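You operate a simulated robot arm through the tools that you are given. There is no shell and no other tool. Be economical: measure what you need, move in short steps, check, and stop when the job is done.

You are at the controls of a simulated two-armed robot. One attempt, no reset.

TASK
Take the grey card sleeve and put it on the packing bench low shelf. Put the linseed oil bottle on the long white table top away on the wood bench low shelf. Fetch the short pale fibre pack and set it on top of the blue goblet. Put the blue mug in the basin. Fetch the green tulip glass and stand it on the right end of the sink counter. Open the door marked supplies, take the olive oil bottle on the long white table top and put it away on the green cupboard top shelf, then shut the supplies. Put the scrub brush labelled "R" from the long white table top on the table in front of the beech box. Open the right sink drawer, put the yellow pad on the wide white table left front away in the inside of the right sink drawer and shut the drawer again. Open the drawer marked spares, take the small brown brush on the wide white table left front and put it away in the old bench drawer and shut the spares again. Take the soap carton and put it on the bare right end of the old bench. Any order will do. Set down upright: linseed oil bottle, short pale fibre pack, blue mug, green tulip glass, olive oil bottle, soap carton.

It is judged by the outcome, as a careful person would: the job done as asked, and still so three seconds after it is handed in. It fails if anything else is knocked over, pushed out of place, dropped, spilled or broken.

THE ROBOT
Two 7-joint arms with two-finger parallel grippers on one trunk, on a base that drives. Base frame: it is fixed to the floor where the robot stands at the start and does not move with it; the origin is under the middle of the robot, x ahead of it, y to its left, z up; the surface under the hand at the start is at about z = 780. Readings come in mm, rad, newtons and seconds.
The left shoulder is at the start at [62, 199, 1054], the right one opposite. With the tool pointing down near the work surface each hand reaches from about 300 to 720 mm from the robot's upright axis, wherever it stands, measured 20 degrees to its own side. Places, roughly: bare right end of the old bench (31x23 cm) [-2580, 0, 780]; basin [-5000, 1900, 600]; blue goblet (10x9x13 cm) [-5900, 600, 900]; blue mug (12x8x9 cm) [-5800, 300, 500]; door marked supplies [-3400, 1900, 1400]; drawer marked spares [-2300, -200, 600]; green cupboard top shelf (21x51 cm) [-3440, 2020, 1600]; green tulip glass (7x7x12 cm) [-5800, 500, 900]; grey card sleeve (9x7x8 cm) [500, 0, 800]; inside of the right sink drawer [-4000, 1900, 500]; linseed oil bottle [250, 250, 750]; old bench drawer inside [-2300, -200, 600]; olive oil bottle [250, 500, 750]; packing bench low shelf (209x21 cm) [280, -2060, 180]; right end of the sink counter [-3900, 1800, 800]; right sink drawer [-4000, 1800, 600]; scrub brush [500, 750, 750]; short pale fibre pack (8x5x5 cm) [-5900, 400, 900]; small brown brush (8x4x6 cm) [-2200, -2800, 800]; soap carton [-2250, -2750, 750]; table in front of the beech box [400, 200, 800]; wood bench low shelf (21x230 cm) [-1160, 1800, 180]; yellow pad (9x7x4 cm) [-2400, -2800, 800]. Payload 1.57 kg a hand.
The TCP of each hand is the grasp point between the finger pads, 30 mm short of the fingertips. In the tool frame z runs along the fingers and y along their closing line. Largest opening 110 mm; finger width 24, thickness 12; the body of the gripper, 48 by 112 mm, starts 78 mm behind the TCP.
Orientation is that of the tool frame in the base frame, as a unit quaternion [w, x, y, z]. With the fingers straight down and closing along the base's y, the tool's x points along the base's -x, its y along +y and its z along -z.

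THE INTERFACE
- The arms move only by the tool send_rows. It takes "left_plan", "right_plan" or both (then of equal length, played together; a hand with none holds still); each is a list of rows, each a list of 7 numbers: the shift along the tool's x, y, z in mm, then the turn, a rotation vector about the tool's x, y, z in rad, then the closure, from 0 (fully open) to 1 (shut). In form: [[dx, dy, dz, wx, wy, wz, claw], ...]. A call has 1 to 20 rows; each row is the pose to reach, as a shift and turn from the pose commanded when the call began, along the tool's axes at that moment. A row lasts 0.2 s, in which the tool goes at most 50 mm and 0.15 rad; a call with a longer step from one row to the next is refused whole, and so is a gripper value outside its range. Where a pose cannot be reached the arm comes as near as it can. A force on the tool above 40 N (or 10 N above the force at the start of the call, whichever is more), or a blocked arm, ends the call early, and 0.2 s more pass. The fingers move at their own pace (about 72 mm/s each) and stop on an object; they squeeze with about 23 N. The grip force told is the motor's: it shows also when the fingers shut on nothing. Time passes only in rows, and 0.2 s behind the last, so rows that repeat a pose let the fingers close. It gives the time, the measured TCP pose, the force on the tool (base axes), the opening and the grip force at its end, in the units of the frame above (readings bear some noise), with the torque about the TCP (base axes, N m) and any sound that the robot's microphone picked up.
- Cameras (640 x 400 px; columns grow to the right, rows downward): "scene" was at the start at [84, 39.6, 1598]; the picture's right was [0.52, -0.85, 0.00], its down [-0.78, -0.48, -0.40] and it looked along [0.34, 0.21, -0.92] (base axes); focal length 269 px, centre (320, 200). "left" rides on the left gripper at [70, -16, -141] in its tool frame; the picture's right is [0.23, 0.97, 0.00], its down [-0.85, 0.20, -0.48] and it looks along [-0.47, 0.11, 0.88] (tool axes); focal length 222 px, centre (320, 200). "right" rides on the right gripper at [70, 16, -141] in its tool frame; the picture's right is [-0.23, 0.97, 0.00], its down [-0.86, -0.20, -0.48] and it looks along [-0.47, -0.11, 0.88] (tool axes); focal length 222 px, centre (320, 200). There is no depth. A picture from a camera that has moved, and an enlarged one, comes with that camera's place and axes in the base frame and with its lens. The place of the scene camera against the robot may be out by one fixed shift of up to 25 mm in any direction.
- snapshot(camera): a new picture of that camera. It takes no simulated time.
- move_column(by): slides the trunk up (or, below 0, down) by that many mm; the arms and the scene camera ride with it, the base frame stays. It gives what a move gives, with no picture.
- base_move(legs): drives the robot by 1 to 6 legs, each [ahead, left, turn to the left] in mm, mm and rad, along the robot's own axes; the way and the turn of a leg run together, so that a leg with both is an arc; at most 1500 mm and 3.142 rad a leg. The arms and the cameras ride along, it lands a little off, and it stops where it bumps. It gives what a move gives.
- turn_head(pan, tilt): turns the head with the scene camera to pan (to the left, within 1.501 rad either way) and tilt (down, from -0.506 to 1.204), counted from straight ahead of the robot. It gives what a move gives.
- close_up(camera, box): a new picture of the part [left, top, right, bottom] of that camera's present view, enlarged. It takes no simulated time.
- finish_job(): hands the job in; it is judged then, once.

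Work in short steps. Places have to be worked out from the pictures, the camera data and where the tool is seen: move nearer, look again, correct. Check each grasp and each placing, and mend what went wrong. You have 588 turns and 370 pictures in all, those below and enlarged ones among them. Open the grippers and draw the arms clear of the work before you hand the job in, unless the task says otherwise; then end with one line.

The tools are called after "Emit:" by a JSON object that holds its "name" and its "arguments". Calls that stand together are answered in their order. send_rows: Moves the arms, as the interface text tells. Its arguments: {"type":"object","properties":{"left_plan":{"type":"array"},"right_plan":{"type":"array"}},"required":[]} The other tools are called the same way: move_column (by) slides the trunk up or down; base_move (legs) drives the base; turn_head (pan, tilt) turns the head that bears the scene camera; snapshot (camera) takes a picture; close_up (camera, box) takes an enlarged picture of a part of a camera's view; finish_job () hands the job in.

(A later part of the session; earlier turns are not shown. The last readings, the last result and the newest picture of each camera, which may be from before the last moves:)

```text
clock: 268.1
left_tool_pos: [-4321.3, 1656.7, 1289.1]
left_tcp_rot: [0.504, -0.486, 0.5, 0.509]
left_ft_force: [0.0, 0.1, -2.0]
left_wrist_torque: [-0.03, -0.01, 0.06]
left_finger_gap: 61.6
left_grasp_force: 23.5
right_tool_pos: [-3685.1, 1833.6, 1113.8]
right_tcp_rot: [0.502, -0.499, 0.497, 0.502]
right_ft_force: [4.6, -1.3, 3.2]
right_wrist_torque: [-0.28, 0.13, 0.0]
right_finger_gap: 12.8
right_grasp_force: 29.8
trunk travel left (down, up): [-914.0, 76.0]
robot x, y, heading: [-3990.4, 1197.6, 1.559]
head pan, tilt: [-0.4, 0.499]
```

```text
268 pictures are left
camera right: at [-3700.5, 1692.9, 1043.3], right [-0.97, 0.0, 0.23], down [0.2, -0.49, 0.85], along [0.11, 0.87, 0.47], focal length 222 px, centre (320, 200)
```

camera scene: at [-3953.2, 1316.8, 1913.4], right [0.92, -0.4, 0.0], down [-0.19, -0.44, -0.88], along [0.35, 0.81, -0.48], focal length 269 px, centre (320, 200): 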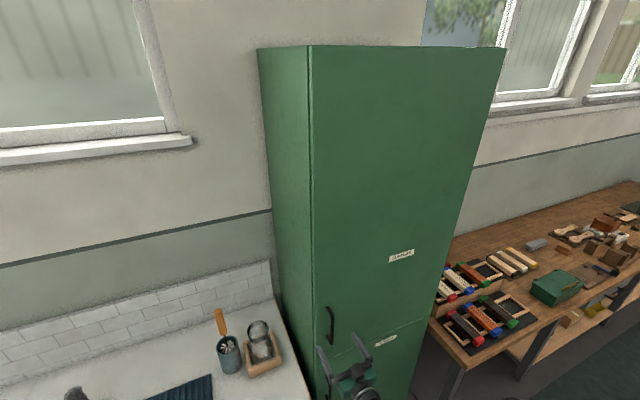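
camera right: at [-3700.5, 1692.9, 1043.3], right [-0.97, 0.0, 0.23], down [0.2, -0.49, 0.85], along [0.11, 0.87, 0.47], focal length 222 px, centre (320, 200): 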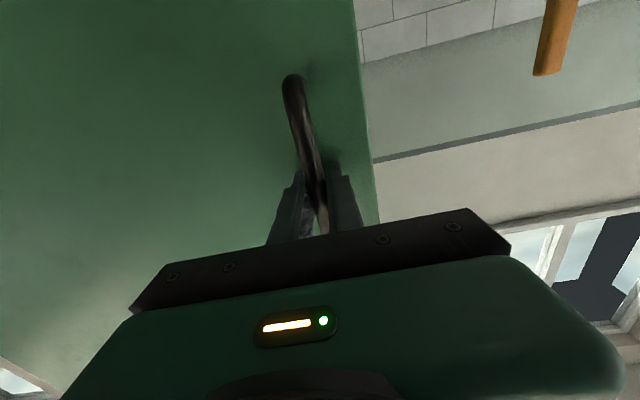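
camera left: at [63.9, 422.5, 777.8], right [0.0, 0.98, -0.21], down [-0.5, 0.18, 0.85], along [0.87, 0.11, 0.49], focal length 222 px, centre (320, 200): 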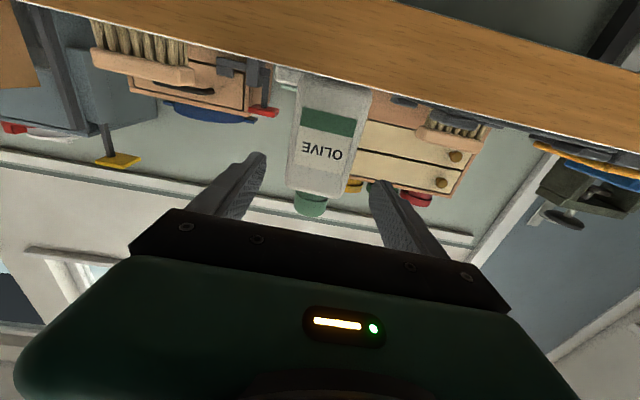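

Bar gripped (12.8 mm). I pull the door open with the base along its arc.

Emit:
{"name": "base_move", "arguments": {"legs": [[-65, -8, 0], [-63, -19, 0], [-60, -27, 0], [-57, -34, 0]]}}

Emit:
{"name": "snapshot", "arguments": {"camera": "scene"}}

Emit:
{"name": "snapshot", "arguments": {"camera": "right"}}

```text
clock: 270.9
left_tool_pos: [-4249.8, 1417.1, 1281.7]
left_tcp_rot: [0.503, -0.493, 0.498, 0.506]
left_ft_force: [-1.5, 0.1, -2.5]
left_wrist_torque: [-0.03, 0.02, -0.07]
left_finger_gap: 61.7
left_grasp_force: 23.0
right_tool_pos: [-3608.6, 1593.2, 1114.6]
right_tcp_rot: [0.505, -0.5, 0.497, 0.498]
right_ft_force: [0.8, 1.2, -9.7]
right_wrist_torque: [0.47, 0.81, -0.22]
right_finger_gap: 13.1
right_grasp_force: 30.0
trunk travel left (down, up): [-914.0, 76.0]
robot x, y, heading: [-3907.3, 952.9, 1.561]
head pan, tilt: [-0.4, 0.499]
```

```text
267 pictures are left
camera scene: at [-3880.1, 1084.8, 1912.2], right [0.92, -0.4, 0.01], down [-0.19, -0.45, -0.88], along [0.35, 0.8, -0.48], focal length 269 px, centre (320, 200)
```

scene: 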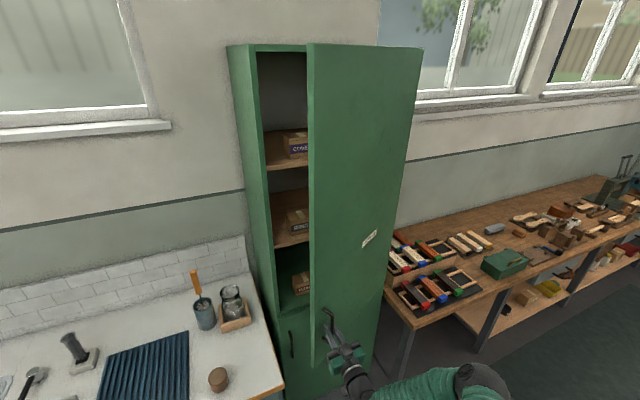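

```text
266 pictures are left
camera right: at [-3623.7, 1452.6, 1043.0], right [-0.98, 0.0, 0.22], down [0.19, -0.48, 0.85], along [0.11, 0.88, 0.47], focal length 222 px, centre (320, 200)
```

right: 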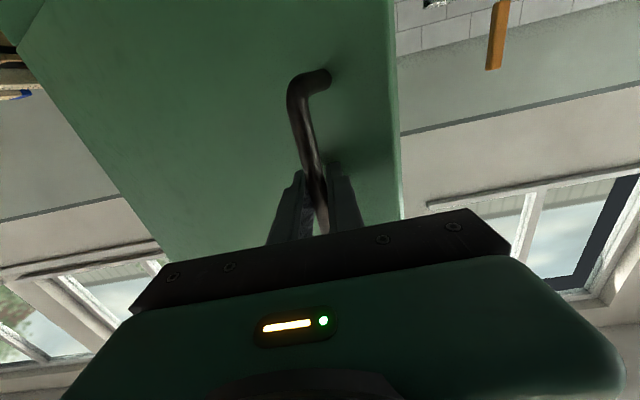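

The cupboard opens well; hinge estimated at (-3184,1861), radius ≈502. I continue along the arc to about 85°.

Emit:
{"name": "base_move", "arguments": {"legs": [[-106, -89, 0], [-74, -108, 0], [-43, -123, 0]]}}

Emit:
{"name": "turn_head", "arguments": {"pan": 0.05, "tilt": 0.4}}

Emit:
{"name": "snapshot", "arguments": {"camera": "scene"}}

Emit:
{"name": "snapshot", "arguments": {"camera": "right"}}

```text
clock: 274.0
left_tool_pos: [-3979.2, 1194.0, 1267.3]
left_tcp_rot: [0.508, -0.502, 0.493, 0.498]
left_ft_force: [-0.4, -0.4, -1.5]
left_wrist_torque: [-0.08, 0.01, 0.03]
left_finger_gap: 61.8
left_grasp_force: 23.1
right_tool_pos: [-3334.7, 1373.2, 1115.6]
right_tcp_rot: [-0.507, 0.51, -0.493, -0.489]
right_ft_force: [3.8, 19.2, -10.1]
right_wrist_torque: [0.37, 0.86, -0.1]
right_finger_gap: 13.4
right_grasp_force: 30.4
trunk travel left (down, up): [-914.0, 76.0]
robot x, y, heading: [-3597.1, 724.1, 1.573]
head pan, tilt: [-0.4, 0.499]
```

```text
clock: 274.9
left_tool_pos: [-3963.5, 1186.8, 1275.9]
left_tcp_rot: [0.504, -0.498, 0.494, 0.505]
left_ft_force: [-2.5, 0.2, -3.6]
left_wrist_torque: [-0.02, 0.03, -0.15]
left_finger_gap: 61.8
left_grasp_force: 22.6
right_tool_pos: [-3323.8, 1367.0, 1115.8]
right_tcp_rot: [-0.503, 0.506, -0.496, -0.496]
right_ft_force: [4.1, 23.7, 3.2]
right_wrist_torque: [-0.41, 0.67, -0.05]
right_finger_gap: 12.7
right_grasp_force: 29.8
trunk travel left (down, up): [-914.0, 76.0]
robot x, y, heading: [-3599.2, 726.0, 1.565]
head pan, tilt: [0.051, 0.4]
```

```text
265 pictures are left
camera scene: at [-3644.5, 875.3, 1919.9], right [1.0, 0.05, 0.02], down [0.04, -0.4, -0.92], along [-0.03, 0.92, -0.4], focal length 269 px, centre (320, 200)
```

scene: 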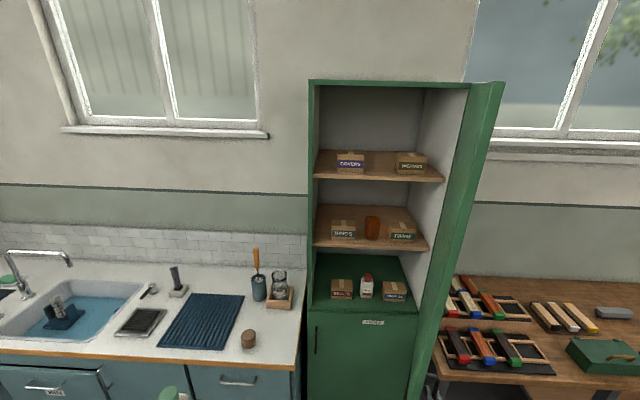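

```text
264 pictures are left
camera right: at [-3337.4, 1226.3, 1045.6], right [-0.98, 0.0, 0.21], down [0.19, -0.47, 0.86], along [0.1, 0.88, 0.46], focal length 222 px, centre (320, 200)
```

right: 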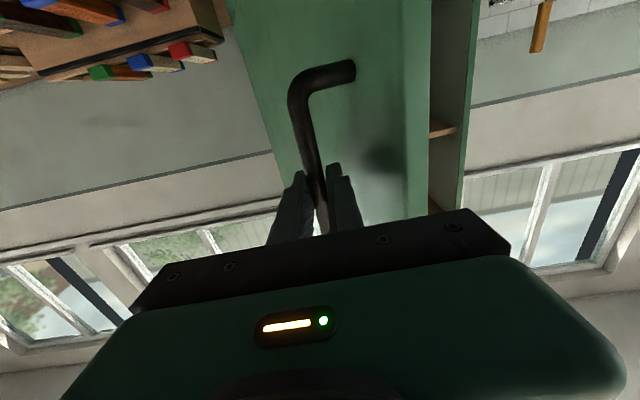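

Open to ~71°. The top shelf has a gap between two boxes. I keep the grip and swing the door on to about 100°.

Emit:
{"name": "base_move", "arguments": {"legs": [[4, -123, 0], [14, -128, 0]]}}

Emit:
{"name": "snapshot", "arguments": {"camera": "scene"}}

Emit:
{"name": "snapshot", "arguments": {"camera": "right"}}

```text
clock: 276.1
left_tool_pos: [-3879.9, 1180.9, 1273.7]
left_tcp_rot: [0.508, -0.499, 0.491, 0.502]
left_ft_force: [-3.5, 0.3, -3.4]
left_wrist_torque: [-0.05, 0.04, -0.2]
left_finger_gap: 61.6
left_grasp_force: 23.1
right_tool_pos: [-3239.0, 1355.6, 1112.8]
right_tcp_rot: [-0.498, 0.514, -0.496, -0.493]
right_ft_force: [-4.0, -10.4, -10.8]
right_wrist_torque: [0.41, 0.81, 0.04]
right_finger_gap: 13.3
right_grasp_force: 29.4
trunk travel left (down, up): [-914.0, 76.0]
robot x, y, heading: [-3498.2, 726.2, 1.569]
head pan, tilt: [0.051, 0.4]
stopped in leg 1: the force on the tool passed its limit at 48 N (the readings are from after the stop); the commanded pose is now the measured one
```

```text
263 pictures are left
camera scene: at [-3548.6, 859.5, 1920.9], right [1.0, 0.05, 0.02], down [0.04, -0.39, -0.92], along [-0.03, 0.92, -0.39], focal length 269 px, centre (320, 200)
```

scene: 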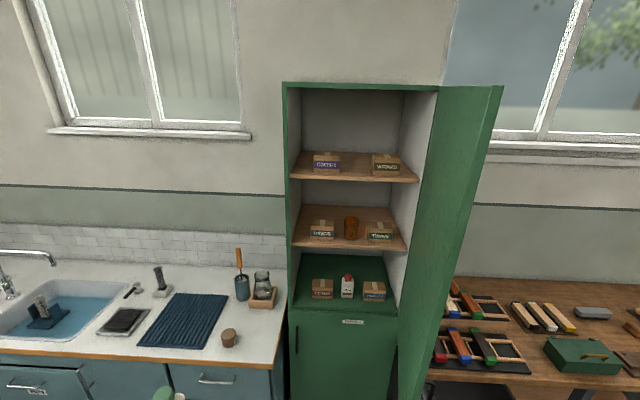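

```text
262 pictures are left
camera right: at [-3251.7, 1213.2, 1045.2], right [-0.98, -0.01, 0.2], down [0.18, -0.46, 0.87], along [0.09, 0.89, 0.45], focal length 222 px, centre (320, 200)
```

right: 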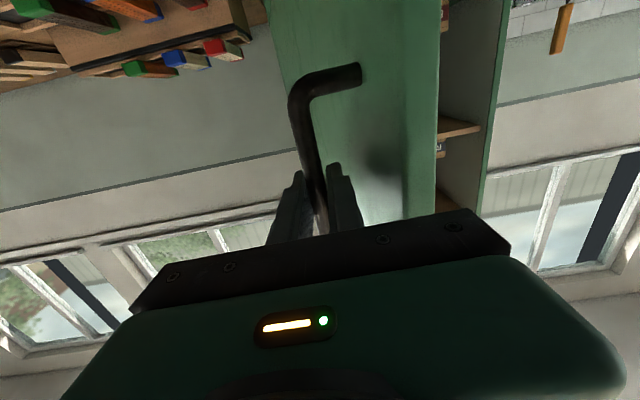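

Force limit reached at ~81°. I open the fingers and back off the handle.

Emit:
{"name": "send_rows", "arguments": {"right_plan": [[0, 0, 0, 0, 0, 0, 0.7], [0, 0, 0, 0, 0, 0, 0.6], [0, 0, 0, 0, 0, 0, 0.6]]}}

Emit:
{"name": "base_move", "arguments": {"legs": [[-170, 0, 0]]}}

Emit:
{"name": "snapshot", "arguments": {"camera": "scene"}}

Emit:
{"name": "snapshot", "arguments": {"camera": "right"}}

```text
clock: 276.9
left_tool_pos: [-3868.5, 1179.0, 1279.9]
left_tcp_rot: [0.505, -0.496, 0.492, 0.507]
left_ft_force: [-0.9, -0.7, -3.1]
left_wrist_torque: [-0.08, -0.06, -0.05]
left_finger_gap: 61.7
left_grasp_force: 23.4
right_tool_pos: [-3228.1, 1354.7, 1114.6]
right_tcp_rot: [-0.499, 0.509, -0.496, -0.496]
right_ft_force: [-0.5, -0.3, 0.1]
right_wrist_torque: [0.01, 0.01, -0.07]
right_finger_gap: 44.2
right_grasp_force: 0.0
trunk travel left (down, up): [-914.0, 76.0]
robot x, y, heading: [-3497.8, 724.6, 1.567]
head pan, tilt: [0.051, 0.4]
```

```text
clock: 278.4
left_tool_pos: [-3834.5, 1012.9, 1285.7]
left_tcp_rot: [0.5, -0.492, 0.498, 0.51]
left_ft_force: [0.7, -0.3, -1.9]
left_wrist_torque: [-0.04, -0.04, 0.02]
left_finger_gap: 61.7
left_grasp_force: 23.1
right_tool_pos: [-3199.5, 1188.7, 1105.8]
right_tcp_rot: [-0.494, 0.503, -0.503, -0.5]
right_ft_force: [0.6, 1.1, -0.8]
right_wrist_torque: [0.0, 0.03, 0.01]
right_finger_gap: 44.0
right_grasp_force: 0.1
trunk travel left (down, up): [-914.0, 76.0]
robot x, y, heading: [-3496.4, 556.5, 1.56]
head pan, tilt: [0.051, 0.4]
```

```text
261 pictures are left
camera scene: at [-3481.6, 695.2, 1921.5], right [1.0, 0.04, -0.01], down [0.01, -0.39, -0.92], along [-0.04, 0.92, -0.39], focal length 269 px, centre (320, 200)
```

scene: 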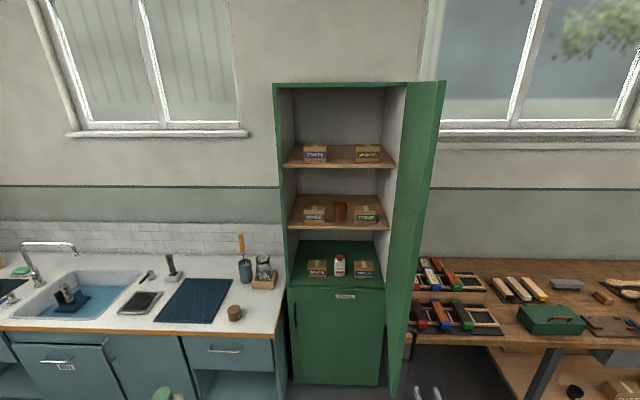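

```text
260 pictures are left
camera right: at [-3214.3, 1047.4, 1038.1], right [-0.97, 0.0, 0.23], down [0.21, -0.47, 0.86], along [0.1, 0.88, 0.45], focal length 222 px, centre (320, 200)
```

right: 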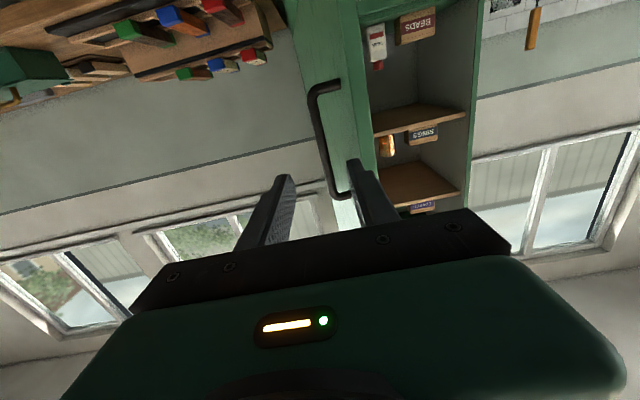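

The door stays at ~83°. The right hand can reach the shelf straight from the left side, but the bottle is in the left; I'll hand it over via the sink counter. I zoom on the counter to find a free spot.

Emit:
{"name": "close_up", "arguments": {"camera": "scene", "box": [80, 220, 300, 360]}}

```text
2.86 times, centred on (190, 290) of scene
camera zoom: at [-3481.6, 695.2, 1921.5], right [1.0, 0.04, -0.01], down [0.01, -0.39, -0.92], along [-0.04, 0.92, -0.39], focal length 768 px, centre (691, -57)
```

zoom: 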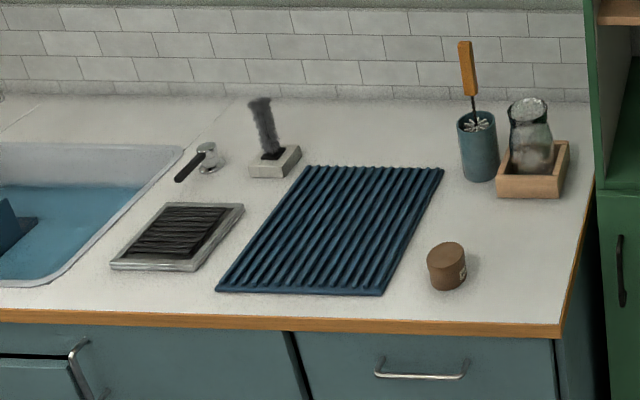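

No good flat spot within reach there without the right hand meeting the door. The bare right end of the old bench (-2580,0) suits better; I look at it first.

Emit:
{"name": "base_move", "arguments": {"legs": [[0, -300, 0], [0, 0, -1.5]]}}

Emit:
{"name": "turn_head", "arguments": {"pan": -0.7, "tilt": 0.6}}

Emit:
{"name": "snapshot", "arguments": {"camera": "scene"}}

```text
clock: 284.1
left_tool_pos: [-2760.8, 930.3, 1283.9]
left_tcp_rot: [0.716, -0.018, 0.697, 0.021]
left_ft_force: [-0.2, 0.7, -3.3]
left_wrist_torque: [-0.01, 0.01, -0.05]
left_finger_gap: 61.8
left_grasp_force: 22.7
right_tool_pos: [-2553.2, 302.5, 1112.0]
right_tcp_rot: [0.704, -0.024, 0.709, 0.018]
right_ft_force: [0.6, 0.2, -0.2]
right_wrist_torque: [0.04, 0.02, -0.01]
right_finger_gap: 44.3
right_grasp_force: 0.0
trunk travel left (down, up): [-914.0, 76.0]
robot x, y, heading: [-3196.3, 553.6, 0.045]
head pan, tilt: [0.051, 0.4]
```

```text
clock: 285.2
left_tool_pos: [-2761.6, 926.8, 1284.9]
left_tcp_rot: [0.717, -0.016, 0.697, 0.021]
left_ft_force: [0.2, 0.6, -1.9]
left_wrist_torque: [0.0, 0.04, -0.01]
left_finger_gap: 61.8
left_grasp_force: 23.2
right_tool_pos: [-2554.5, 300.4, 1112.2]
right_tcp_rot: [0.704, -0.023, 0.709, 0.019]
right_ft_force: [-0.6, -0.7, -0.1]
right_wrist_torque: [0.02, -0.01, 0.0]
right_finger_gap: 44.1
right_grasp_force: 0.0
trunk travel left (down, up): [-914.0, 76.0]
robot x, y, heading: [-3196.2, 555.1, 0.043]
head pan, tilt: [-0.7, 0.6]
```

```text
258 pictures are left
camera scene: at [-3090.7, 508.6, 1903.9], right [-0.61, -0.79, 0.0], down [-0.45, 0.34, -0.82], along [0.65, -0.5, -0.57], focal length 269 px, centre (320, 200)
```

scene: 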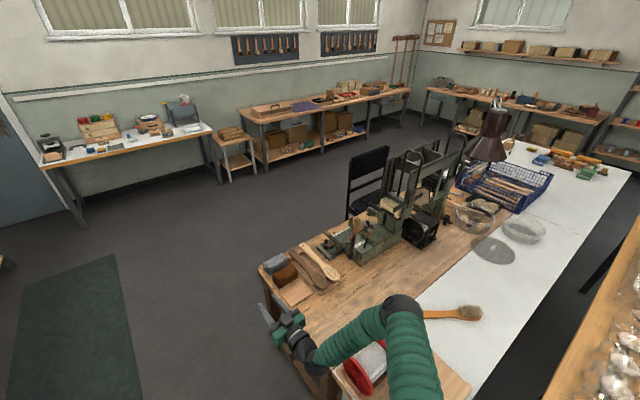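

I'm beside the old bench. I lower/extend the left hand and raise/retract the right, then turn to face -y so the left hand comes over the bare end.

Emit:
{"name": "send_rows", "arguments": {"left_plan": [[35, 0, 25, 0, 0, 0, 1], [70, 0, 50, 0, 0, 0, 1], [105, 0, 75, 0, 0, 0, 1], [140, 0, 100, 0, 0, 0, 1], [170, 0, 120, 0, 0, 0, 1], [170, 0, 120, 0, 0, 0, 1]], "right_plan": [[-35, 0, -25, 0, 0, 0, 0.6], [-70, 0, -50, 0, 0, 0, 0.6], [-105, 0, -75, 0, 0, 0, 0.6], [-140, 0, -100, 0, 0, 0, 0.6], [-160, 0, -120, 0, 0, 0, 0.6], [-160, 0, -120, 0, 0, 0, 0.6]]}}

Emit:
{"name": "base_move", "arguments": {"legs": [[0, 0, -1.614], [0, 120, 0]]}}

Emit:
{"name": "turn_head", "arguments": {"pan": 0.4, "tilt": 0.85}}

Emit:
{"name": "snapshot", "arguments": {"camera": "scene"}}

```text
clock: 286.6
left_tool_pos: [-2638.0, 934.8, 1117.3]
left_tcp_rot: [0.716, -0.016, 0.698, 0.021]
left_ft_force: [-1.1, 0.2, -2.7]
left_wrist_torque: [-0.04, 0.03, -0.01]
left_finger_gap: 61.9
left_grasp_force: 23.0
right_tool_pos: [-2673.1, 293.4, 1274.4]
right_tcp_rot: [0.704, -0.022, 0.709, 0.018]
right_ft_force: [0.1, 0.5, 1.2]
right_wrist_torque: [-0.01, 0.02, 0.02]
right_finger_gap: 44.0
right_grasp_force: 0.0
trunk travel left (down, up): [-914.0, 76.0]
robot x, y, heading: [-3192.6, 550.7, 0.043]
head pan, tilt: [-0.7, 0.6]
```

```text
clock: 291.8
left_tool_pos: [-2759.5, -24.0, 1128.3]
left_tcp_rot: [0.513, 0.503, 0.483, -0.5]
left_ft_force: [-0.5, -1.6, -3.1]
left_wrist_torque: [0.03, 0.01, -0.01]
left_finger_gap: 62.1
left_grasp_force: 22.9
right_tool_pos: [-3401.4, 46.9, 1265.8]
right_tcp_rot: [0.502, 0.508, 0.495, -0.495]
right_ft_force: [0.6, 1.0, 1.0]
right_wrist_torque: [0.08, 0.0, 0.06]
right_finger_gap: 44.2
right_grasp_force: 0.2
trunk travel left (down, up): [-914.0, 76.0]
robot x, y, heading: [-3080.3, 552.2, -1.58]
head pan, tilt: [-0.7, 0.6]
```

```text
clock: 293.1
left_tool_pos: [-2713.9, -23.7, 1114.1]
left_tcp_rot: [-0.504, -0.492, -0.494, 0.509]
left_ft_force: [0.5, 0.0, -3.1]
left_wrist_torque: [0.04, -0.03, 0.0]
left_finger_gap: 61.8
left_grasp_force: 23.2
right_tool_pos: [-3349.7, 47.4, 1278.3]
right_tcp_rot: [0.494, 0.496, 0.506, -0.504]
right_ft_force: [0.1, -0.3, 0.7]
right_wrist_torque: [0.01, 0.01, 0.01]
right_finger_gap: 44.1
right_grasp_force: 0.0
trunk travel left (down, up): [-914.0, 76.0]
robot x, y, heading: [-3074.8, 552.9, -1.583]
head pan, tilt: [0.4, 0.85]
```

```text
257 pictures are left
camera scene: at [-3020.5, 450.6, 1882.3], right [-0.93, -0.38, 0.01], down [-0.29, 0.7, -0.65], along [0.24, -0.61, -0.76], focal length 269 px, centre (320, 200)
```

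scene: 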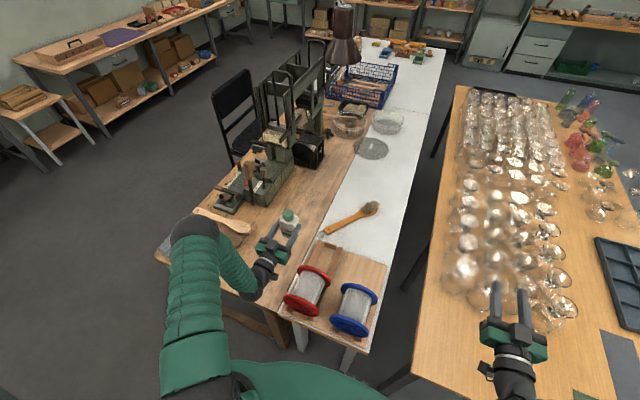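

My right hand hangs high above a table of glasses, so I shift toward the old bench first (+x), then check again before lowering.

Emit:
{"name": "base_move", "arguments": {"legs": [[-25, 140, 0.012]]}}

Emit:
{"name": "move_column", "arguments": {"by": -150}}

Emit:
{"name": "snapshot", "arguments": {"camera": "scene"}}

Emit:
{"name": "snapshot", "arguments": {"camera": "left"}}

```text
clock: 294.5
left_tool_pos: [-2627.1, 3.8, 1129.4]
left_tcp_rot: [0.518, 0.501, 0.485, -0.496]
left_ft_force: [-1.3, -0.6, -3.3]
left_wrist_torque: [0.03, 0.05, 0.08]
left_finger_gap: 61.7
left_grasp_force: 23.4
right_tool_pos: [-3272.9, 67.7, 1264.3]
right_tcp_rot: [0.507, 0.506, 0.496, -0.491]
right_ft_force: [-1.2, -0.1, 0.2]
right_wrist_torque: [0.03, -0.02, 0.12]
right_finger_gap: 44.1
right_grasp_force: 0.1
trunk travel left (down, up): [-914.0, 76.0]
robot x, y, heading: [-2942.9, 577.5, -1.566]
head pan, tilt: [0.4, 0.85]
```

```text
clock: 296.2
left_tool_pos: [-2607.1, 5.6, 974.1]
left_tcp_rot: [0.512, 0.495, 0.49, -0.502]
left_ft_force: [-2.2, -0.3, -2.7]
left_wrist_torque: [0.06, -0.01, 0.1]
left_finger_gap: 61.9
left_grasp_force: 23.0
right_tool_pos: [-3248.2, 69.4, 1122.0]
right_tcp_rot: [0.501, 0.501, 0.501, -0.497]
right_ft_force: [-1.3, 0.0, -0.3]
right_wrist_torque: [-0.01, 0.01, 0.15]
right_finger_gap: 44.0
right_grasp_force: 0.0
trunk travel left (down, up): [-764.0, 226.0]
robot x, y, heading: [-2948.5, 574.4, -1.568]
head pan, tilt: [0.4, 0.85]
```

```text
256 pictures are left
camera scene: at [-2940.7, 476.3, 1733.3], right [-0.92, -0.39, -0.01], down [-0.28, 0.69, -0.66], along [0.27, -0.61, -0.75], focal length 269 px, centre (320, 200)
```

scene: 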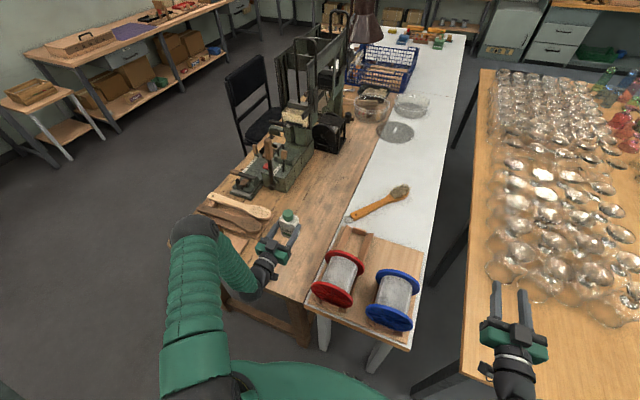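

```text
255 pictures are left
camera left: at [-2622.0, 144.2, 900.0], right [0.98, 0.0, -0.21], down [0.19, 0.5, 0.84], along [0.1, -0.86, 0.49], focal length 222 px, centre (320, 200)
```

left: 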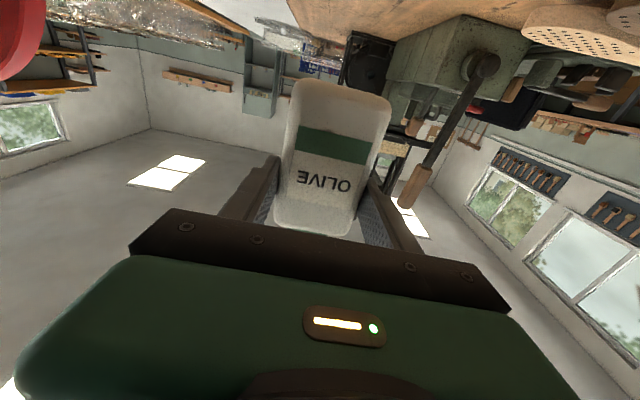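

The spot under the bottle is bare wood. Lower 100 mm more, then the last bit with the arm under force guard.

Emit:
{"name": "move_column", "arguments": {"by": -100}}

Emit:
{"name": "send_rows", "arguments": {"left_plan": [[6, 0, 0, 0, 0, 0, 1], [12, 0, 0, 0, 0, 0, 1], [15, 0, 0, 0, 0, 0, 1], [18, 0, 0, 0, 0, 0, 1], [21, 0, 0, 0, 0, 0, 1], [24, 0, 0, 0, 0, 0, 1], [27, 0, 0, 0, 0, 0, 1], [30, 0, 0, 0, 0, 0, 1], [33, 0, 0, 0, 0, 0, 1]]}}

```text
clock: 297.3
left_tool_pos: [-2591.9, 7.5, 882.1]
left_tcp_rot: [-0.507, -0.486, -0.492, 0.514]
left_ft_force: [-11.2, 2.1, 23.4]
left_wrist_torque: [4.29, 1.55, 1.63]
left_finger_gap: 61.9
left_grasp_force: 23.1
right_tool_pos: [-3227.2, 73.5, 1035.2]
right_tcp_rot: [0.5, 0.495, 0.504, -0.5]
right_ft_force: [1.0, 0.1, 0.0]
right_wrist_torque: [-0.02, 0.01, -0.01]
right_finger_gap: 44.1
right_grasp_force: 0.0
trunk travel left (down, up): [-671.0, 319.0]
robot x, y, heading: [-2947.6, 576.9, -1.576]
head pan, tilt: [0.4, 0.85]
stopped: the force on the tool passed its limit at 85 N (the readings are from after the stop); the commanded pose is now the measured one
```

```text
clock: 297.8
left_tool_pos: [-2592.8, 9.3, 882.9]
left_tcp_rot: [0.515, 0.485, 0.489, -0.51]
left_ft_force: [-5.4, 16.2, 35.3]
left_wrist_torque: [7.43, 1.18, 0.76]
left_finger_gap: 61.7
left_grasp_force: 23.0
right_tool_pos: [-3233.1, 74.8, 1033.8]
right_tcp_rot: [0.501, 0.496, 0.503, -0.5]
right_ft_force: [-0.5, -0.5, 0.2]
right_wrist_torque: [0.0, 0.01, -0.03]
right_finger_gap: 43.9
right_grasp_force: 0.0
trunk travel left (down, up): [-671.0, 319.0]
robot x, y, heading: [-2947.7, 579.1, -1.571]
head pan, tilt: [0.4, 0.85]
stopped in row 2 (left hand): the force on the tool passed its limit at 46 N (the readings are from after the stop); the commanded pose is now the measured one
```

The torque shows the hand camera touching the bench top behind the bottle, not the bottle. I lift 40 mm and back off so the camera hangs past the bench end.

Emit:
{"name": "move_column", "arguments": {"by": 40}}

Emit:
{"name": "base_move", "arguments": {"legs": [[-85, 0, 0]]}}

Emit:
{"name": "snapshot", "arguments": {"camera": "scene"}}

Emit:
{"name": "snapshot", "arguments": {"camera": "left"}}

```text
clock: 298.6
left_tool_pos: [-2590.4, 3.7, 918.8]
left_tcp_rot: [0.513, 0.487, 0.49, -0.508]
left_ft_force: [-0.4, -0.2, -2.9]
left_wrist_torque: [0.09, -0.03, -0.02]
left_finger_gap: 61.8
left_grasp_force: 22.7
right_tool_pos: [-3232.1, 69.9, 1072.4]
right_tcp_rot: [0.499, 0.497, 0.505, -0.499]
right_ft_force: [0.9, 1.0, 0.3]
right_wrist_torque: [-0.04, 0.0, -0.01]
right_finger_gap: 44.0
right_grasp_force: 0.0
trunk travel left (down, up): [-711.0, 279.0]
robot x, y, heading: [-2948.3, 576.1, -1.57]
head pan, tilt: [0.4, 0.85]
```

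```text
clock: 299.7
left_tool_pos: [-2587.0, 89.0, 916.6]
left_tcp_rot: [0.512, 0.488, 0.491, -0.509]
left_ft_force: [-0.3, -0.5, -3.0]
left_wrist_torque: [0.08, 0.01, 0.02]
left_finger_gap: 61.9
left_grasp_force: 23.4
right_tool_pos: [-3229.3, 153.3, 1071.9]
right_tcp_rot: [0.498, 0.497, 0.505, -0.5]
right_ft_force: [0.6, 0.0, -0.4]
right_wrist_torque: [0.01, -0.02, 0.03]
right_finger_gap: 44.0
right_grasp_force: 0.0
trunk travel left (down, up): [-711.0, 279.0]
robot x, y, heading: [-2943.0, 660.5, -1.574]
head pan, tilt: [0.4, 0.85]
```

```text
254 pictures are left
camera scene: at [-2914.1, 556.4, 1679.2], right [-0.92, -0.39, 0.0], down [-0.29, 0.7, -0.66], along [0.26, -0.6, -0.75], focal length 269 px, centre (320, 200)
```

scene: 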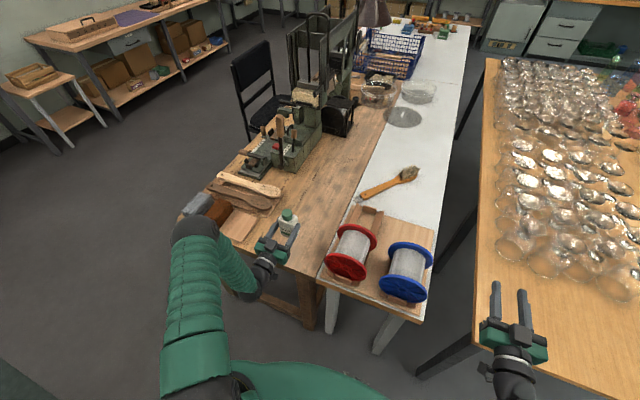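

```text
253 pictures are left
camera left: at [-2605.3, 226.1, 840.3], right [0.97, 0.0, -0.23], down [0.2, 0.52, 0.83], along [0.11, -0.86, 0.5], focal length 222 px, centre (320, 200)
```

left: 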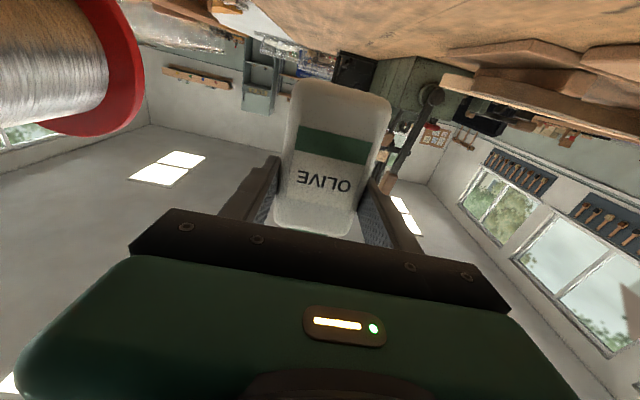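

Bench end edge is at y≈200; I back off 30 mm more for camera clearance and lower slowly.

Emit:
{"name": "base_move", "arguments": {"legs": [[-32, 0, 0]]}}

Emit:
{"name": "send_rows", "arguments": {"left_plan": [[15, 0, 0, 0, 0, 0, 1], [30, 0, 0, 0, 0, 0, 1], [40, 0, 0, 0, 0, 0, 1], [48, 0, 0, 0, 0, 0, 1], [52, 0, 0, 0, 0, 0, 1], [55, 0, 0, 0, 0, 0, 1], [58, 0, 0, 0, 0, 0, 1], [61, 0, 0, 0, 0, 0, 1], [64, 0, 0, 0, 0, 0, 1], [67, 0, 0, 0, 0, 0, 1]]}}

```text
clock: 300.5
left_tool_pos: [-2589.2, 118.8, 915.5]
left_tcp_rot: [0.512, 0.487, 0.491, -0.509]
left_ft_force: [-0.9, -0.9, -2.6]
left_wrist_torque: [0.04, -0.02, -0.01]
left_finger_gap: 61.7
left_grasp_force: 23.0
right_tool_pos: [-3230.3, 185.0, 1071.1]
right_tcp_rot: [0.498, 0.497, 0.506, -0.499]
right_ft_force: [-0.5, -0.4, 0.0]
right_wrist_torque: [0.04, 0.01, -0.04]
right_finger_gap: 44.0
right_grasp_force: 0.0
trunk travel left (down, up): [-711.0, 279.0]
robot x, y, heading: [-2944.3, 692.4, -1.573]
head pan, tilt: [0.4, 0.85]
```

```text
clock: 302.7
left_tool_pos: [-2588.6, 120.8, 853.0]
left_tcp_rot: [0.513, 0.487, 0.49, -0.51]
left_ft_force: [-0.3, -0.8, -2.7]
left_wrist_torque: [0.01, 0.01, 0.01]
left_finger_gap: 61.6
left_grasp_force: 22.6
right_tool_pos: [-3228.8, 190.4, 1073.5]
right_tcp_rot: [0.5, 0.495, 0.505, -0.5]
right_ft_force: [0.3, -0.5, 0.1]
right_wrist_torque: [-0.01, 0.01, 0.03]
right_finger_gap: 43.9
right_grasp_force: 0.2
trunk travel left (down, up): [-711.0, 279.0]
robot x, y, heading: [-2947.5, 690.1, -1.569]
head pan, tilt: [0.4, 0.85]
```

Emit:
{"name": "send_rows", "arguments": {"left_plan": [[3, 0, 0, 0, 0, 0, 1], [6, 0, 0, 0, 0, 0, 1], [9, 0, 0, 0, 0, 0, 1], [12, 0, 0, 0, 0, 0, 1]]}}

```text
clock: 303.7
left_tool_pos: [-2590.3, 121.9, 844.4]
left_tcp_rot: [0.515, 0.486, 0.487, -0.511]
left_ft_force: [2.4, 0.1, 23.4]
left_wrist_torque: [0.08, 0.08, 0.03]
left_finger_gap: 61.8
left_grasp_force: 23.3
right_tool_pos: [-3231.8, 192.2, 1076.6]
right_tcp_rot: [0.501, 0.495, 0.504, -0.5]
right_ft_force: [0.3, -0.5, 1.4]
right_wrist_torque: [-0.01, 0.03, 0.0]
right_finger_gap: 43.8
right_grasp_force: 0.0
trunk travel left (down, up): [-711.0, 279.0]
robot x, y, heading: [-2946.8, 694.1, -1.573]
head pan, tilt: [0.4, 0.85]
```

Bottle stands. Release and back out.

Emit:
{"name": "send_rows", "arguments": {"left_plan": [[-3, 0, 0, 0, 0, 0, 1], [-3, 0, 0, 0, 0, 0, 0.4], [-3, 0, 0, 0, 0, 0, 0.2], [-3, 0, 0, 0, 0, 0, 0.2], [-3, 0, 0, 0, 0, 0, 0.2]]}}

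Emit:
{"name": "base_move", "arguments": {"legs": [[-220, 0, 0]]}}

Emit:
{"name": "snapshot", "arguments": {"camera": "scene"}}

```text
clock: 304.9
left_tool_pos: [-2589.4, 120.7, 843.6]
left_tcp_rot: [0.512, 0.487, 0.489, -0.51]
left_ft_force: [0.3, 1.2, 0.1]
left_wrist_torque: [0.02, 0.05, 0.01]
left_finger_gap: 88.1
left_grasp_force: 0.0
right_tool_pos: [-3229.7, 191.7, 1075.6]
right_tcp_rot: [0.5, 0.495, 0.504, -0.501]
right_ft_force: [0.4, 0.9, -0.2]
right_wrist_torque: [0.01, -0.01, 0.06]
right_finger_gap: 44.2
right_grasp_force: 0.1
trunk travel left (down, up): [-711.0, 279.0]
robot x, y, heading: [-2948.0, 691.3, -1.575]
head pan, tilt: [0.4, 0.85]
```

```text
clock: 306.6
left_tool_pos: [-2588.8, 340.2, 843.4]
left_tcp_rot: [0.513, 0.486, 0.49, -0.51]
left_ft_force: [0.6, -0.9, 0.3]
left_wrist_torque: [-0.03, 0.0, 0.03]
left_finger_gap: 87.9
left_grasp_force: 0.1
right_tool_pos: [-3230.5, 410.9, 1073.9]
right_tcp_rot: [0.5, 0.495, 0.505, -0.5]
right_ft_force: [0.2, 0.5, -0.6]
right_wrist_torque: [0.02, -0.03, 0.01]
right_finger_gap: 43.8
right_grasp_force: 0.1
trunk travel left (down, up): [-711.0, 279.0]
robot x, y, heading: [-2946.7, 914.9, -1.571]
head pan, tilt: [0.4, 0.85]
```

```text
252 pictures are left
camera scene: at [-2915.2, 810.7, 1679.4], right [-0.92, -0.39, 0.0], down [-0.29, 0.69, -0.66], along [0.26, -0.61, -0.75], focal length 269 px, centre (320, 200)
```

scene: 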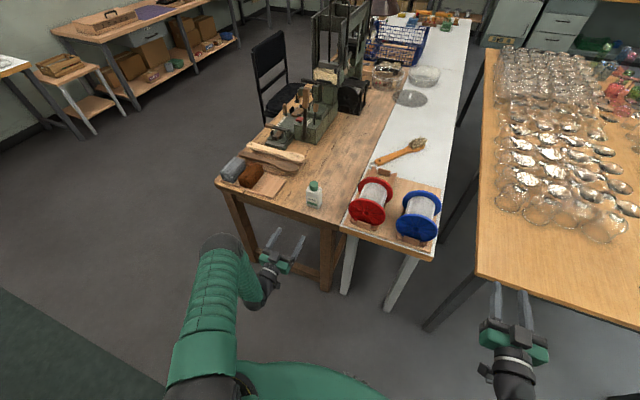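

Bottle stands on the bench end. Now I set the right hand to bottle height, left a bit up, and shift so the right hand faces the bottle.

Emit:
{"name": "send_rows", "arguments": {"right_plan": [[35, 0, 25, 0, 0, 0, 0.2], [70, 0, 50, 0, 0, 0, 0.2], [105, 0, 75, 0, 0, 0, 0.2], [140, 0, 100, 0, 0, 0, 0.2], [160, 0, 120, 0, 0, 0, 0.2], [160, 0, 120, 0, 0, 0, 0.2]], "left_plan": [[-25, 0, -25, 0, 0, 0, 0], [-50, 0, -50, 0, 0, 0, 0], [-75, 0, -75, 0, 0, 0, 0], [-100, 0, -100, 0, 0, 0, 0], [-120, 0, -100, 0, 0, 0, 0], [-120, 0, -100, 0, 0, 0, 0]]}}

Emit:
{"name": "move_column", "arguments": {"by": -62}}

Emit:
{"name": "base_move", "arguments": {"legs": [[0, 640, 0]]}}

Emit:
{"name": "turn_head", "arguments": {"pan": -0.4, "tilt": 0.85}}

Emit:
{"name": "snapshot", "arguments": {"camera": "scene"}}

Emit:
{"name": "snapshot", "arguments": {"camera": "right"}}

```text
clock: 308.0
left_tool_pos: [-2589.8, 448.7, 960.5]
left_tcp_rot: [0.514, 0.486, 0.489, -0.511]
left_ft_force: [0.7, -0.6, -0.5]
left_wrist_torque: [-0.04, -0.04, 0.04]
left_finger_gap: 109.8
left_grasp_force: 0.1
right_tool_pos: [-3231.0, 292.4, 915.8]
right_tcp_rot: [0.5, 0.494, 0.504, -0.501]
right_ft_force: [0.3, 0.7, -0.4]
right_wrist_torque: [0.01, 0.01, 0.02]
right_finger_gap: 87.9
right_grasp_force: 0.0
trunk travel left (down, up): [-711.0, 279.0]
robot x, y, heading: [-2946.0, 911.5, -1.572]
head pan, tilt: [0.4, 0.85]
```

```text
clock: 309.0
left_tool_pos: [-2590.3, 447.2, 897.7]
left_tcp_rot: [0.514, 0.486, 0.489, -0.511]
left_ft_force: [0.0, -0.4, 0.2]
left_wrist_torque: [0.0, 0.01, 0.02]
left_finger_gap: 110.1
left_grasp_force: 0.0
right_tool_pos: [-3230.3, 291.7, 854.4]
right_tcp_rot: [0.5, 0.494, 0.504, -0.501]
right_ft_force: [-0.4, 0.0, 0.2]
right_wrist_torque: [0.0, -0.03, 0.01]
right_finger_gap: 88.1
right_grasp_force: 0.1
trunk travel left (down, up): [-649.0, 341.0]
robot x, y, heading: [-2948.6, 914.9, -1.568]
head pan, tilt: [0.4, 0.85]
```

```text
clock: 312.6
left_tool_pos: [-1955.1, 449.8, 898.8]
left_tcp_rot: [0.516, 0.485, 0.489, -0.509]
left_ft_force: [0.6, -0.1, -0.9]
left_wrist_torque: [0.03, 0.02, 0.02]
left_finger_gap: 110.2
left_grasp_force: 0.1
right_tool_pos: [-2594.8, 292.4, 853.4]
right_tcp_rot: [0.503, 0.494, 0.504, -0.499]
right_ft_force: [0.3, -0.5, 0.5]
right_wrist_torque: [-0.01, -0.02, 0.01]
right_finger_gap: 87.9
right_grasp_force: 0.0
trunk travel left (down, up): [-649.0, 341.0]
robot x, y, heading: [-2307.0, 912.9, -1.571]
head pan, tilt: [0.4, 0.85]
```

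```text
clock: 313.7
left_tool_pos: [-1951.6, 452.6, 897.6]
left_tcp_rot: [0.515, 0.483, 0.49, -0.511]
left_ft_force: [0.7, -0.5, -0.3]
left_wrist_torque: [-0.02, 0.0, -0.01]
left_finger_gap: 110.0
left_grasp_force: 0.2
right_tool_pos: [-2590.7, 294.1, 855.4]
right_tcp_rot: [0.502, 0.493, 0.505, -0.5]
right_ft_force: [-0.5, -0.3, 0.3]
right_wrist_torque: [-0.04, 0.01, 0.01]
right_finger_gap: 88.2
right_grasp_force: 0.1
trunk travel left (down, up): [-649.0, 341.0]
robot x, y, heading: [-2309.1, 918.3, -1.568]
head pan, tilt: [-0.4, 0.85]
```

```text
251 pictures are left
camera scene: at [-2338.5, 814.7, 1617.6], right [-0.92, 0.38, 0.0], down [0.29, 0.7, -0.66], along [-0.25, -0.61, -0.75], focal length 269 px, centre (320, 200)
```

scene: 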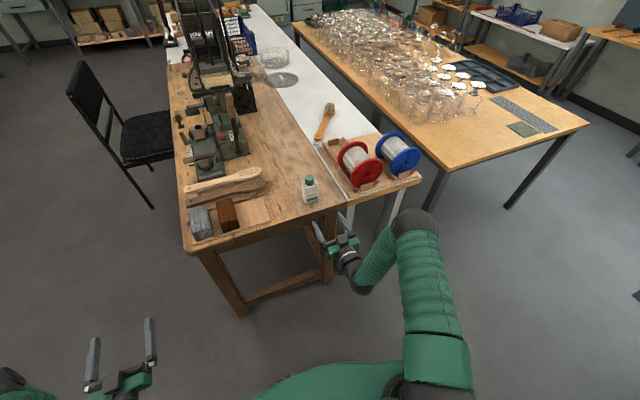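

```text
250 pictures are left
camera right: at [-2576.3, 435.3, 784.3], right [0.98, 0.01, 0.22], down [-0.2, 0.48, 0.86], along [-0.09, -0.88, 0.47], focal length 222 px, centre (320, 200)
```

right: 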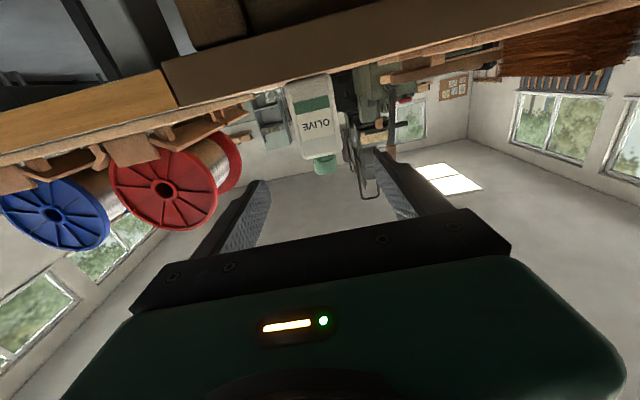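

Aligned (bottle x≈-2587). Advance 174 mm and close.

Emit:
{"name": "base_move", "arguments": {"legs": [[174, 2, 0]]}}

Emit:
{"name": "send_rows", "arguments": {"right_plan": [[0, 0, 0, 0, 0, 0, 0.5], [0, 0, 0, 0, 0, 0, 1], [0, 0, 0, 0, 0, 0, 1], [0, 0, 0, 0, 0, 0, 1]]}}

Emit:
{"name": "snapshot", "arguments": {"camera": "right"}}

```text
clock: 315.2
left_tool_pos: [-1948.6, 279.6, 898.5]
left_tcp_rot: [0.517, 0.482, 0.491, -0.509]
left_ft_force: [0.0, -1.1, -0.1]
left_wrist_torque: [-0.01, -0.01, 0.01]
left_finger_gap: 110.1
left_grasp_force: 0.0
right_tool_pos: [-2588.2, 119.5, 854.7]
right_tcp_rot: [0.502, 0.493, 0.505, -0.5]
right_ft_force: [0.2, -0.8, 0.0]
right_wrist_torque: [-0.02, 0.0, -0.03]
right_finger_gap: 87.9
right_grasp_force: 0.0
trunk travel left (down, up): [-649.0, 341.0]
robot x, y, heading: [-2309.3, 743.8, -1.565]
head pan, tilt: [-0.4, 0.85]
```

```text
clock: 316.2
left_tool_pos: [-1949.0, 279.6, 898.7]
left_tcp_rot: [0.516, 0.483, 0.49, -0.51]
left_ft_force: [0.2, 0.1, 0.3]
left_wrist_torque: [0.01, 0.01, 0.0]
left_finger_gap: 110.1
left_grasp_force: 0.0
right_tool_pos: [-2586.8, 120.1, 855.1]
right_tcp_rot: [0.503, 0.492, 0.505, -0.5]
right_ft_force: [1.2, 1.1, 0.5]
right_wrist_torque: [0.05, 0.05, 0.01]
right_finger_gap: 61.9
right_grasp_force: 23.2
trunk travel left (down, up): [-649.0, 341.0]
robot x, y, heading: [-2306.4, 740.1, -1.562]
head pan, tilt: [-0.4, 0.85]
```

```text
249 pictures are left
camera right: at [-2573.0, 261.7, 784.3], right [0.98, 0.02, 0.22], down [-0.2, 0.48, 0.85], along [-0.09, -0.88, 0.47], focal length 222 px, centre (320, 200)
```

right: 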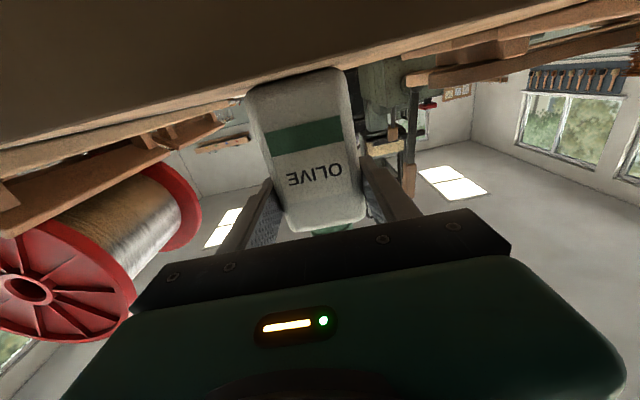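

Held. Raise the column fully, back off, turn round to face the cupboard, passing well south of the open door.

Emit:
{"name": "move_column", "arguments": {"by": 338}}

Emit:
{"name": "base_move", "arguments": {"legs": [[-150, 0, 0], [0, 0, 1.566], [0, 0, 1.566], [-360, 0, 0], [0, 1397, 0]]}}

Emit:
{"name": "turn_head", "arguments": {"pan": -0.3, "tilt": 0.4}}

Emit:
{"name": "snapshot", "arguments": {"camera": "scene"}}

```text
clock: 319.5
left_tool_pos: [-1948.1, 279.0, 1237.0]
left_tcp_rot: [0.516, 0.483, 0.49, -0.51]
left_ft_force: [0.0, -0.8, -0.3]
left_wrist_torque: [-0.02, 0.04, 0.01]
left_finger_gap: 110.1
left_grasp_force: 0.1
right_tool_pos: [-2586.1, 119.3, 1193.0]
right_tcp_rot: [0.503, 0.493, 0.505, -0.5]
right_ft_force: [0.0, -0.1, -2.7]
right_wrist_torque: [0.04, 0.0, -0.01]
right_finger_gap: 61.6
right_grasp_force: 22.8
trunk travel left (down, up): [-987.0, 3.0]
robot x, y, heading: [-2306.1, 739.8, -1.562]
head pan, tilt: [-0.4, 0.85]
```

```text
clock: 336.9
left_tool_pos: [-4053.7, 970.5, 1236.7]
left_tcp_rot: [0.507, -0.492, 0.482, 0.519]
left_ft_force: [0.2, 0.3, 0.3]
left_wrist_torque: [0.05, 0.0, 0.0]
left_finger_gap: 110.1
left_grasp_force: 0.0
right_tool_pos: [-3415.2, 1138.6, 1192.7]
right_tcp_rot: [-0.497, 0.507, -0.49, -0.505]
right_ft_force: [0.2, 0.5, -3.7]
right_wrist_torque: [-0.04, -0.04, 0.0]
right_finger_gap: 61.9
right_grasp_force: 23.1
trunk travel left (down, up): [-987.0, 3.0]
robot x, y, heading: [-3686.7, 511.6, 1.593]
head pan, tilt: [-0.4, 0.85]
```

```text
clock: 337.8
left_tool_pos: [-4054.8, 968.5, 1237.6]
left_tcp_rot: [0.507, -0.492, 0.481, 0.519]
left_ft_force: [0.4, 0.4, 0.9]
left_wrist_torque: [0.0, 0.02, 0.0]
left_finger_gap: 110.0
left_grasp_force: 0.1
right_tool_pos: [-3417.4, 1137.0, 1194.2]
right_tcp_rot: [-0.497, 0.507, -0.49, -0.505]
right_ft_force: [0.2, 0.8, -2.4]
right_wrist_torque: [-0.03, -0.03, 0.03]
right_finger_gap: 61.8
right_grasp_force: 23.2
trunk travel left (down, up): [-987.0, 3.0]
robot x, y, heading: [-3683.8, 511.7, 1.592]
head pan, tilt: [-0.3, 0.4]
```

```text
248 pictures are left
camera scene: at [-3663.9, 644.5, 1994.5], right [0.96, -0.28, 0.0], down [-0.11, -0.38, -0.92], along [0.25, 0.88, -0.39], focal length 269 px, centre (320, 200)
```

scene: 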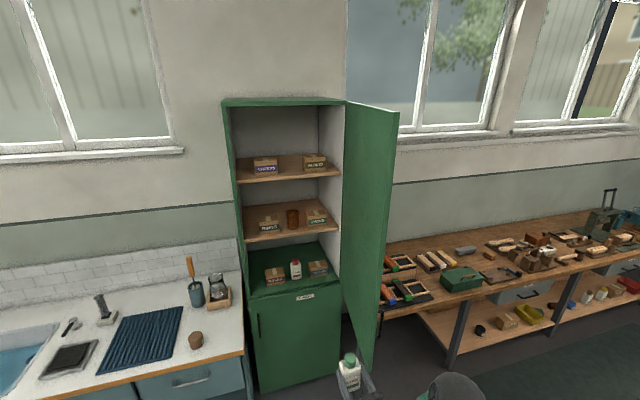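

Raise the right hand with the arm by ~480 mm in steps (it can stay here in free space).

Emit:
{"name": "send_rows", "arguments": {"right_plan": [[-40, 0, -5, 0, 0, 0, 1], [-80, 0, -10, 0, 0, 0, 1], [-120, 0, -15, 0, 0, 0, 1], [-160, 0, -20, 0, 0, 0, 1], [-200, 0, -25, 0, 0, 0, 1], [-240, 0, -30, 0, 0, 0, 1], [-280, 0, -35, 0, 0, 0, 1], [-320, 0, -40, 0, 0, 0, 1], [-360, 0, -40, 0, 0, 0, 1], [-400, 0, -40, 0, 0, 0, 1], [-440, 0, -40, 0, 0, 0, 1], [-480, 0, -40, 0, 0, 0, 1], [-500, 0, -40, 0, 0, 0, 1]]}}

Emit:
{"name": "snapshot", "arguments": {"camera": "scene"}}

Emit:
{"name": "snapshot", "arguments": {"camera": "right"}}

```text
clock: 340.6
left_tool_pos: [-4056.1, 969.5, 1237.1]
left_tcp_rot: [0.507, -0.493, 0.48, 0.519]
left_ft_force: [0.0, 0.6, -0.5]
left_wrist_torque: [0.0, 0.02, -0.03]
left_finger_gap: 110.2
left_grasp_force: 0.1
right_tool_pos: [-3423.4, 1093.9, 1693.3]
right_tcp_rot: [-0.498, 0.507, -0.489, -0.505]
right_ft_force: [0.3, -0.9, -3.2]
right_wrist_torque: [-0.04, 0.0, -0.03]
right_finger_gap: 61.9
right_grasp_force: 23.6
trunk travel left (down, up): [-987.0, 3.0]
robot x, y, heading: [-3692.2, 513.5, 1.591]
head pan, tilt: [-0.3, 0.4]
```

```text
247 pictures are left
camera scene: at [-3666.2, 642.2, 1994.7], right [0.96, -0.28, 0.0], down [-0.11, -0.38, -0.92], along [0.25, 0.88, -0.39], focal length 269 px, centre (320, 200)
```

scene: 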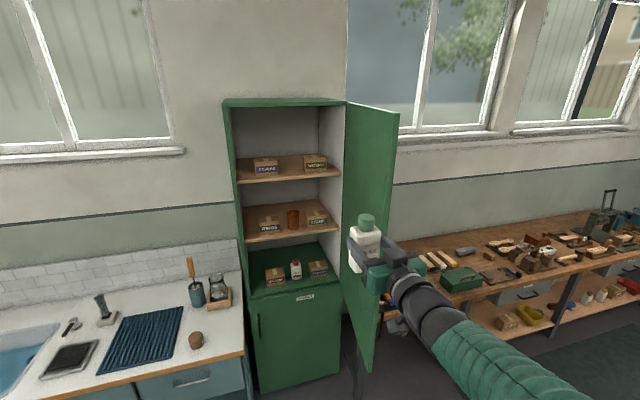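

```text
246 pictures are left
camera right: at [-3434.2, 952.9, 1623.1], right [-0.98, -0.03, 0.22], down [0.2, -0.48, 0.85], along [0.08, 0.88, 0.47], focal length 222 px, centre (320, 200)
```

right: 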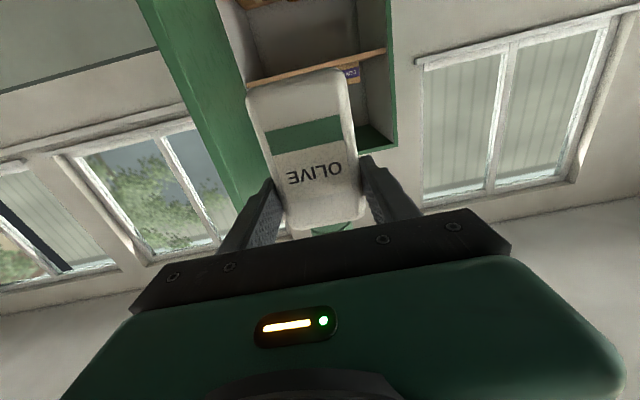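

Shelf top is at about z 1600, the gap between the boxes centred at x≈-3442. I extend the arm forward 190 mm, raise 20 mm, and square up the heading.

Emit:
{"name": "send_rows", "arguments": {"right_plan": [[-5, 0, 40, 0, 0, 0, 1], [-10, 0, 80, 0, 0, 0, 1], [-15, 0, 120, 0, 0, 0, 1], [-20, 0, 160, 0, 0, 0, 1], [-20, 0, 190, 0, 0, 0, 1], [-20, 0, 190, 0, 0, 0, 1]]}}

Emit:
{"name": "base_move", "arguments": {"legs": [[0, 0, -0.02]]}}

Emit:
{"name": "snapshot", "arguments": {"camera": "right"}}

```text
clock: 342.0
left_tool_pos: [-4055.4, 970.0, 1236.6]
left_tcp_rot: [0.506, -0.493, 0.48, 0.52]
left_ft_force: [-0.4, -0.5, -0.8]
left_wrist_torque: [-0.01, -0.01, -0.01]
left_finger_gap: 109.9
left_grasp_force: 0.0
right_tool_pos: [-3426.5, 1284.7, 1714.0]
right_tcp_rot: [-0.497, 0.508, -0.49, -0.506]
right_ft_force: [-0.5, 0.2, -2.7]
right_wrist_torque: [-0.07, 0.0, -0.02]
right_finger_gap: 61.9
right_grasp_force: 23.0
trunk travel left (down, up): [-987.0, 3.0]
robot x, y, heading: [-3688.5, 511.8, 1.595]
head pan, tilt: [-0.3, 0.4]
```

```text
clock: 342.8
left_tool_pos: [-4047.5, 976.6, 1236.1]
left_tcp_rot: [0.512, -0.488, 0.485, 0.514]
left_ft_force: [0.1, 0.1, 1.1]
left_wrist_torque: [0.01, -0.01, 0.0]
left_finger_gap: 109.8
left_grasp_force: 0.0
right_tool_pos: [-3412.0, 1280.7, 1712.5]
right_tcp_rot: [-0.502, 0.503, -0.495, -0.501]
right_ft_force: [-0.3, 0.2, -2.5]
right_wrist_torque: [-0.05, -0.04, 0.04]
right_finger_gap: 61.9
right_grasp_force: 22.7
trunk travel left (down, up): [-987.0, 3.0]
robot x, y, heading: [-3688.1, 510.8, 1.572]
head pan, tilt: [-0.3, 0.4]
```

```text
245 pictures are left
camera right: at [-3425.6, 1139.1, 1642.8], right [-0.98, -0.01, 0.22], down [0.2, -0.48, 0.85], along [0.1, 0.88, 0.47], focal length 222 px, centre (320, 200)
```

right: 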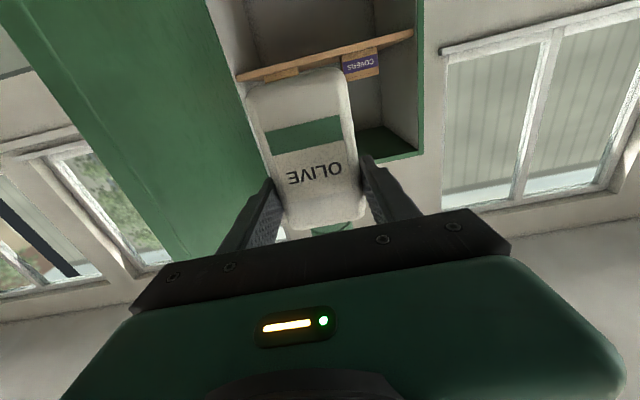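

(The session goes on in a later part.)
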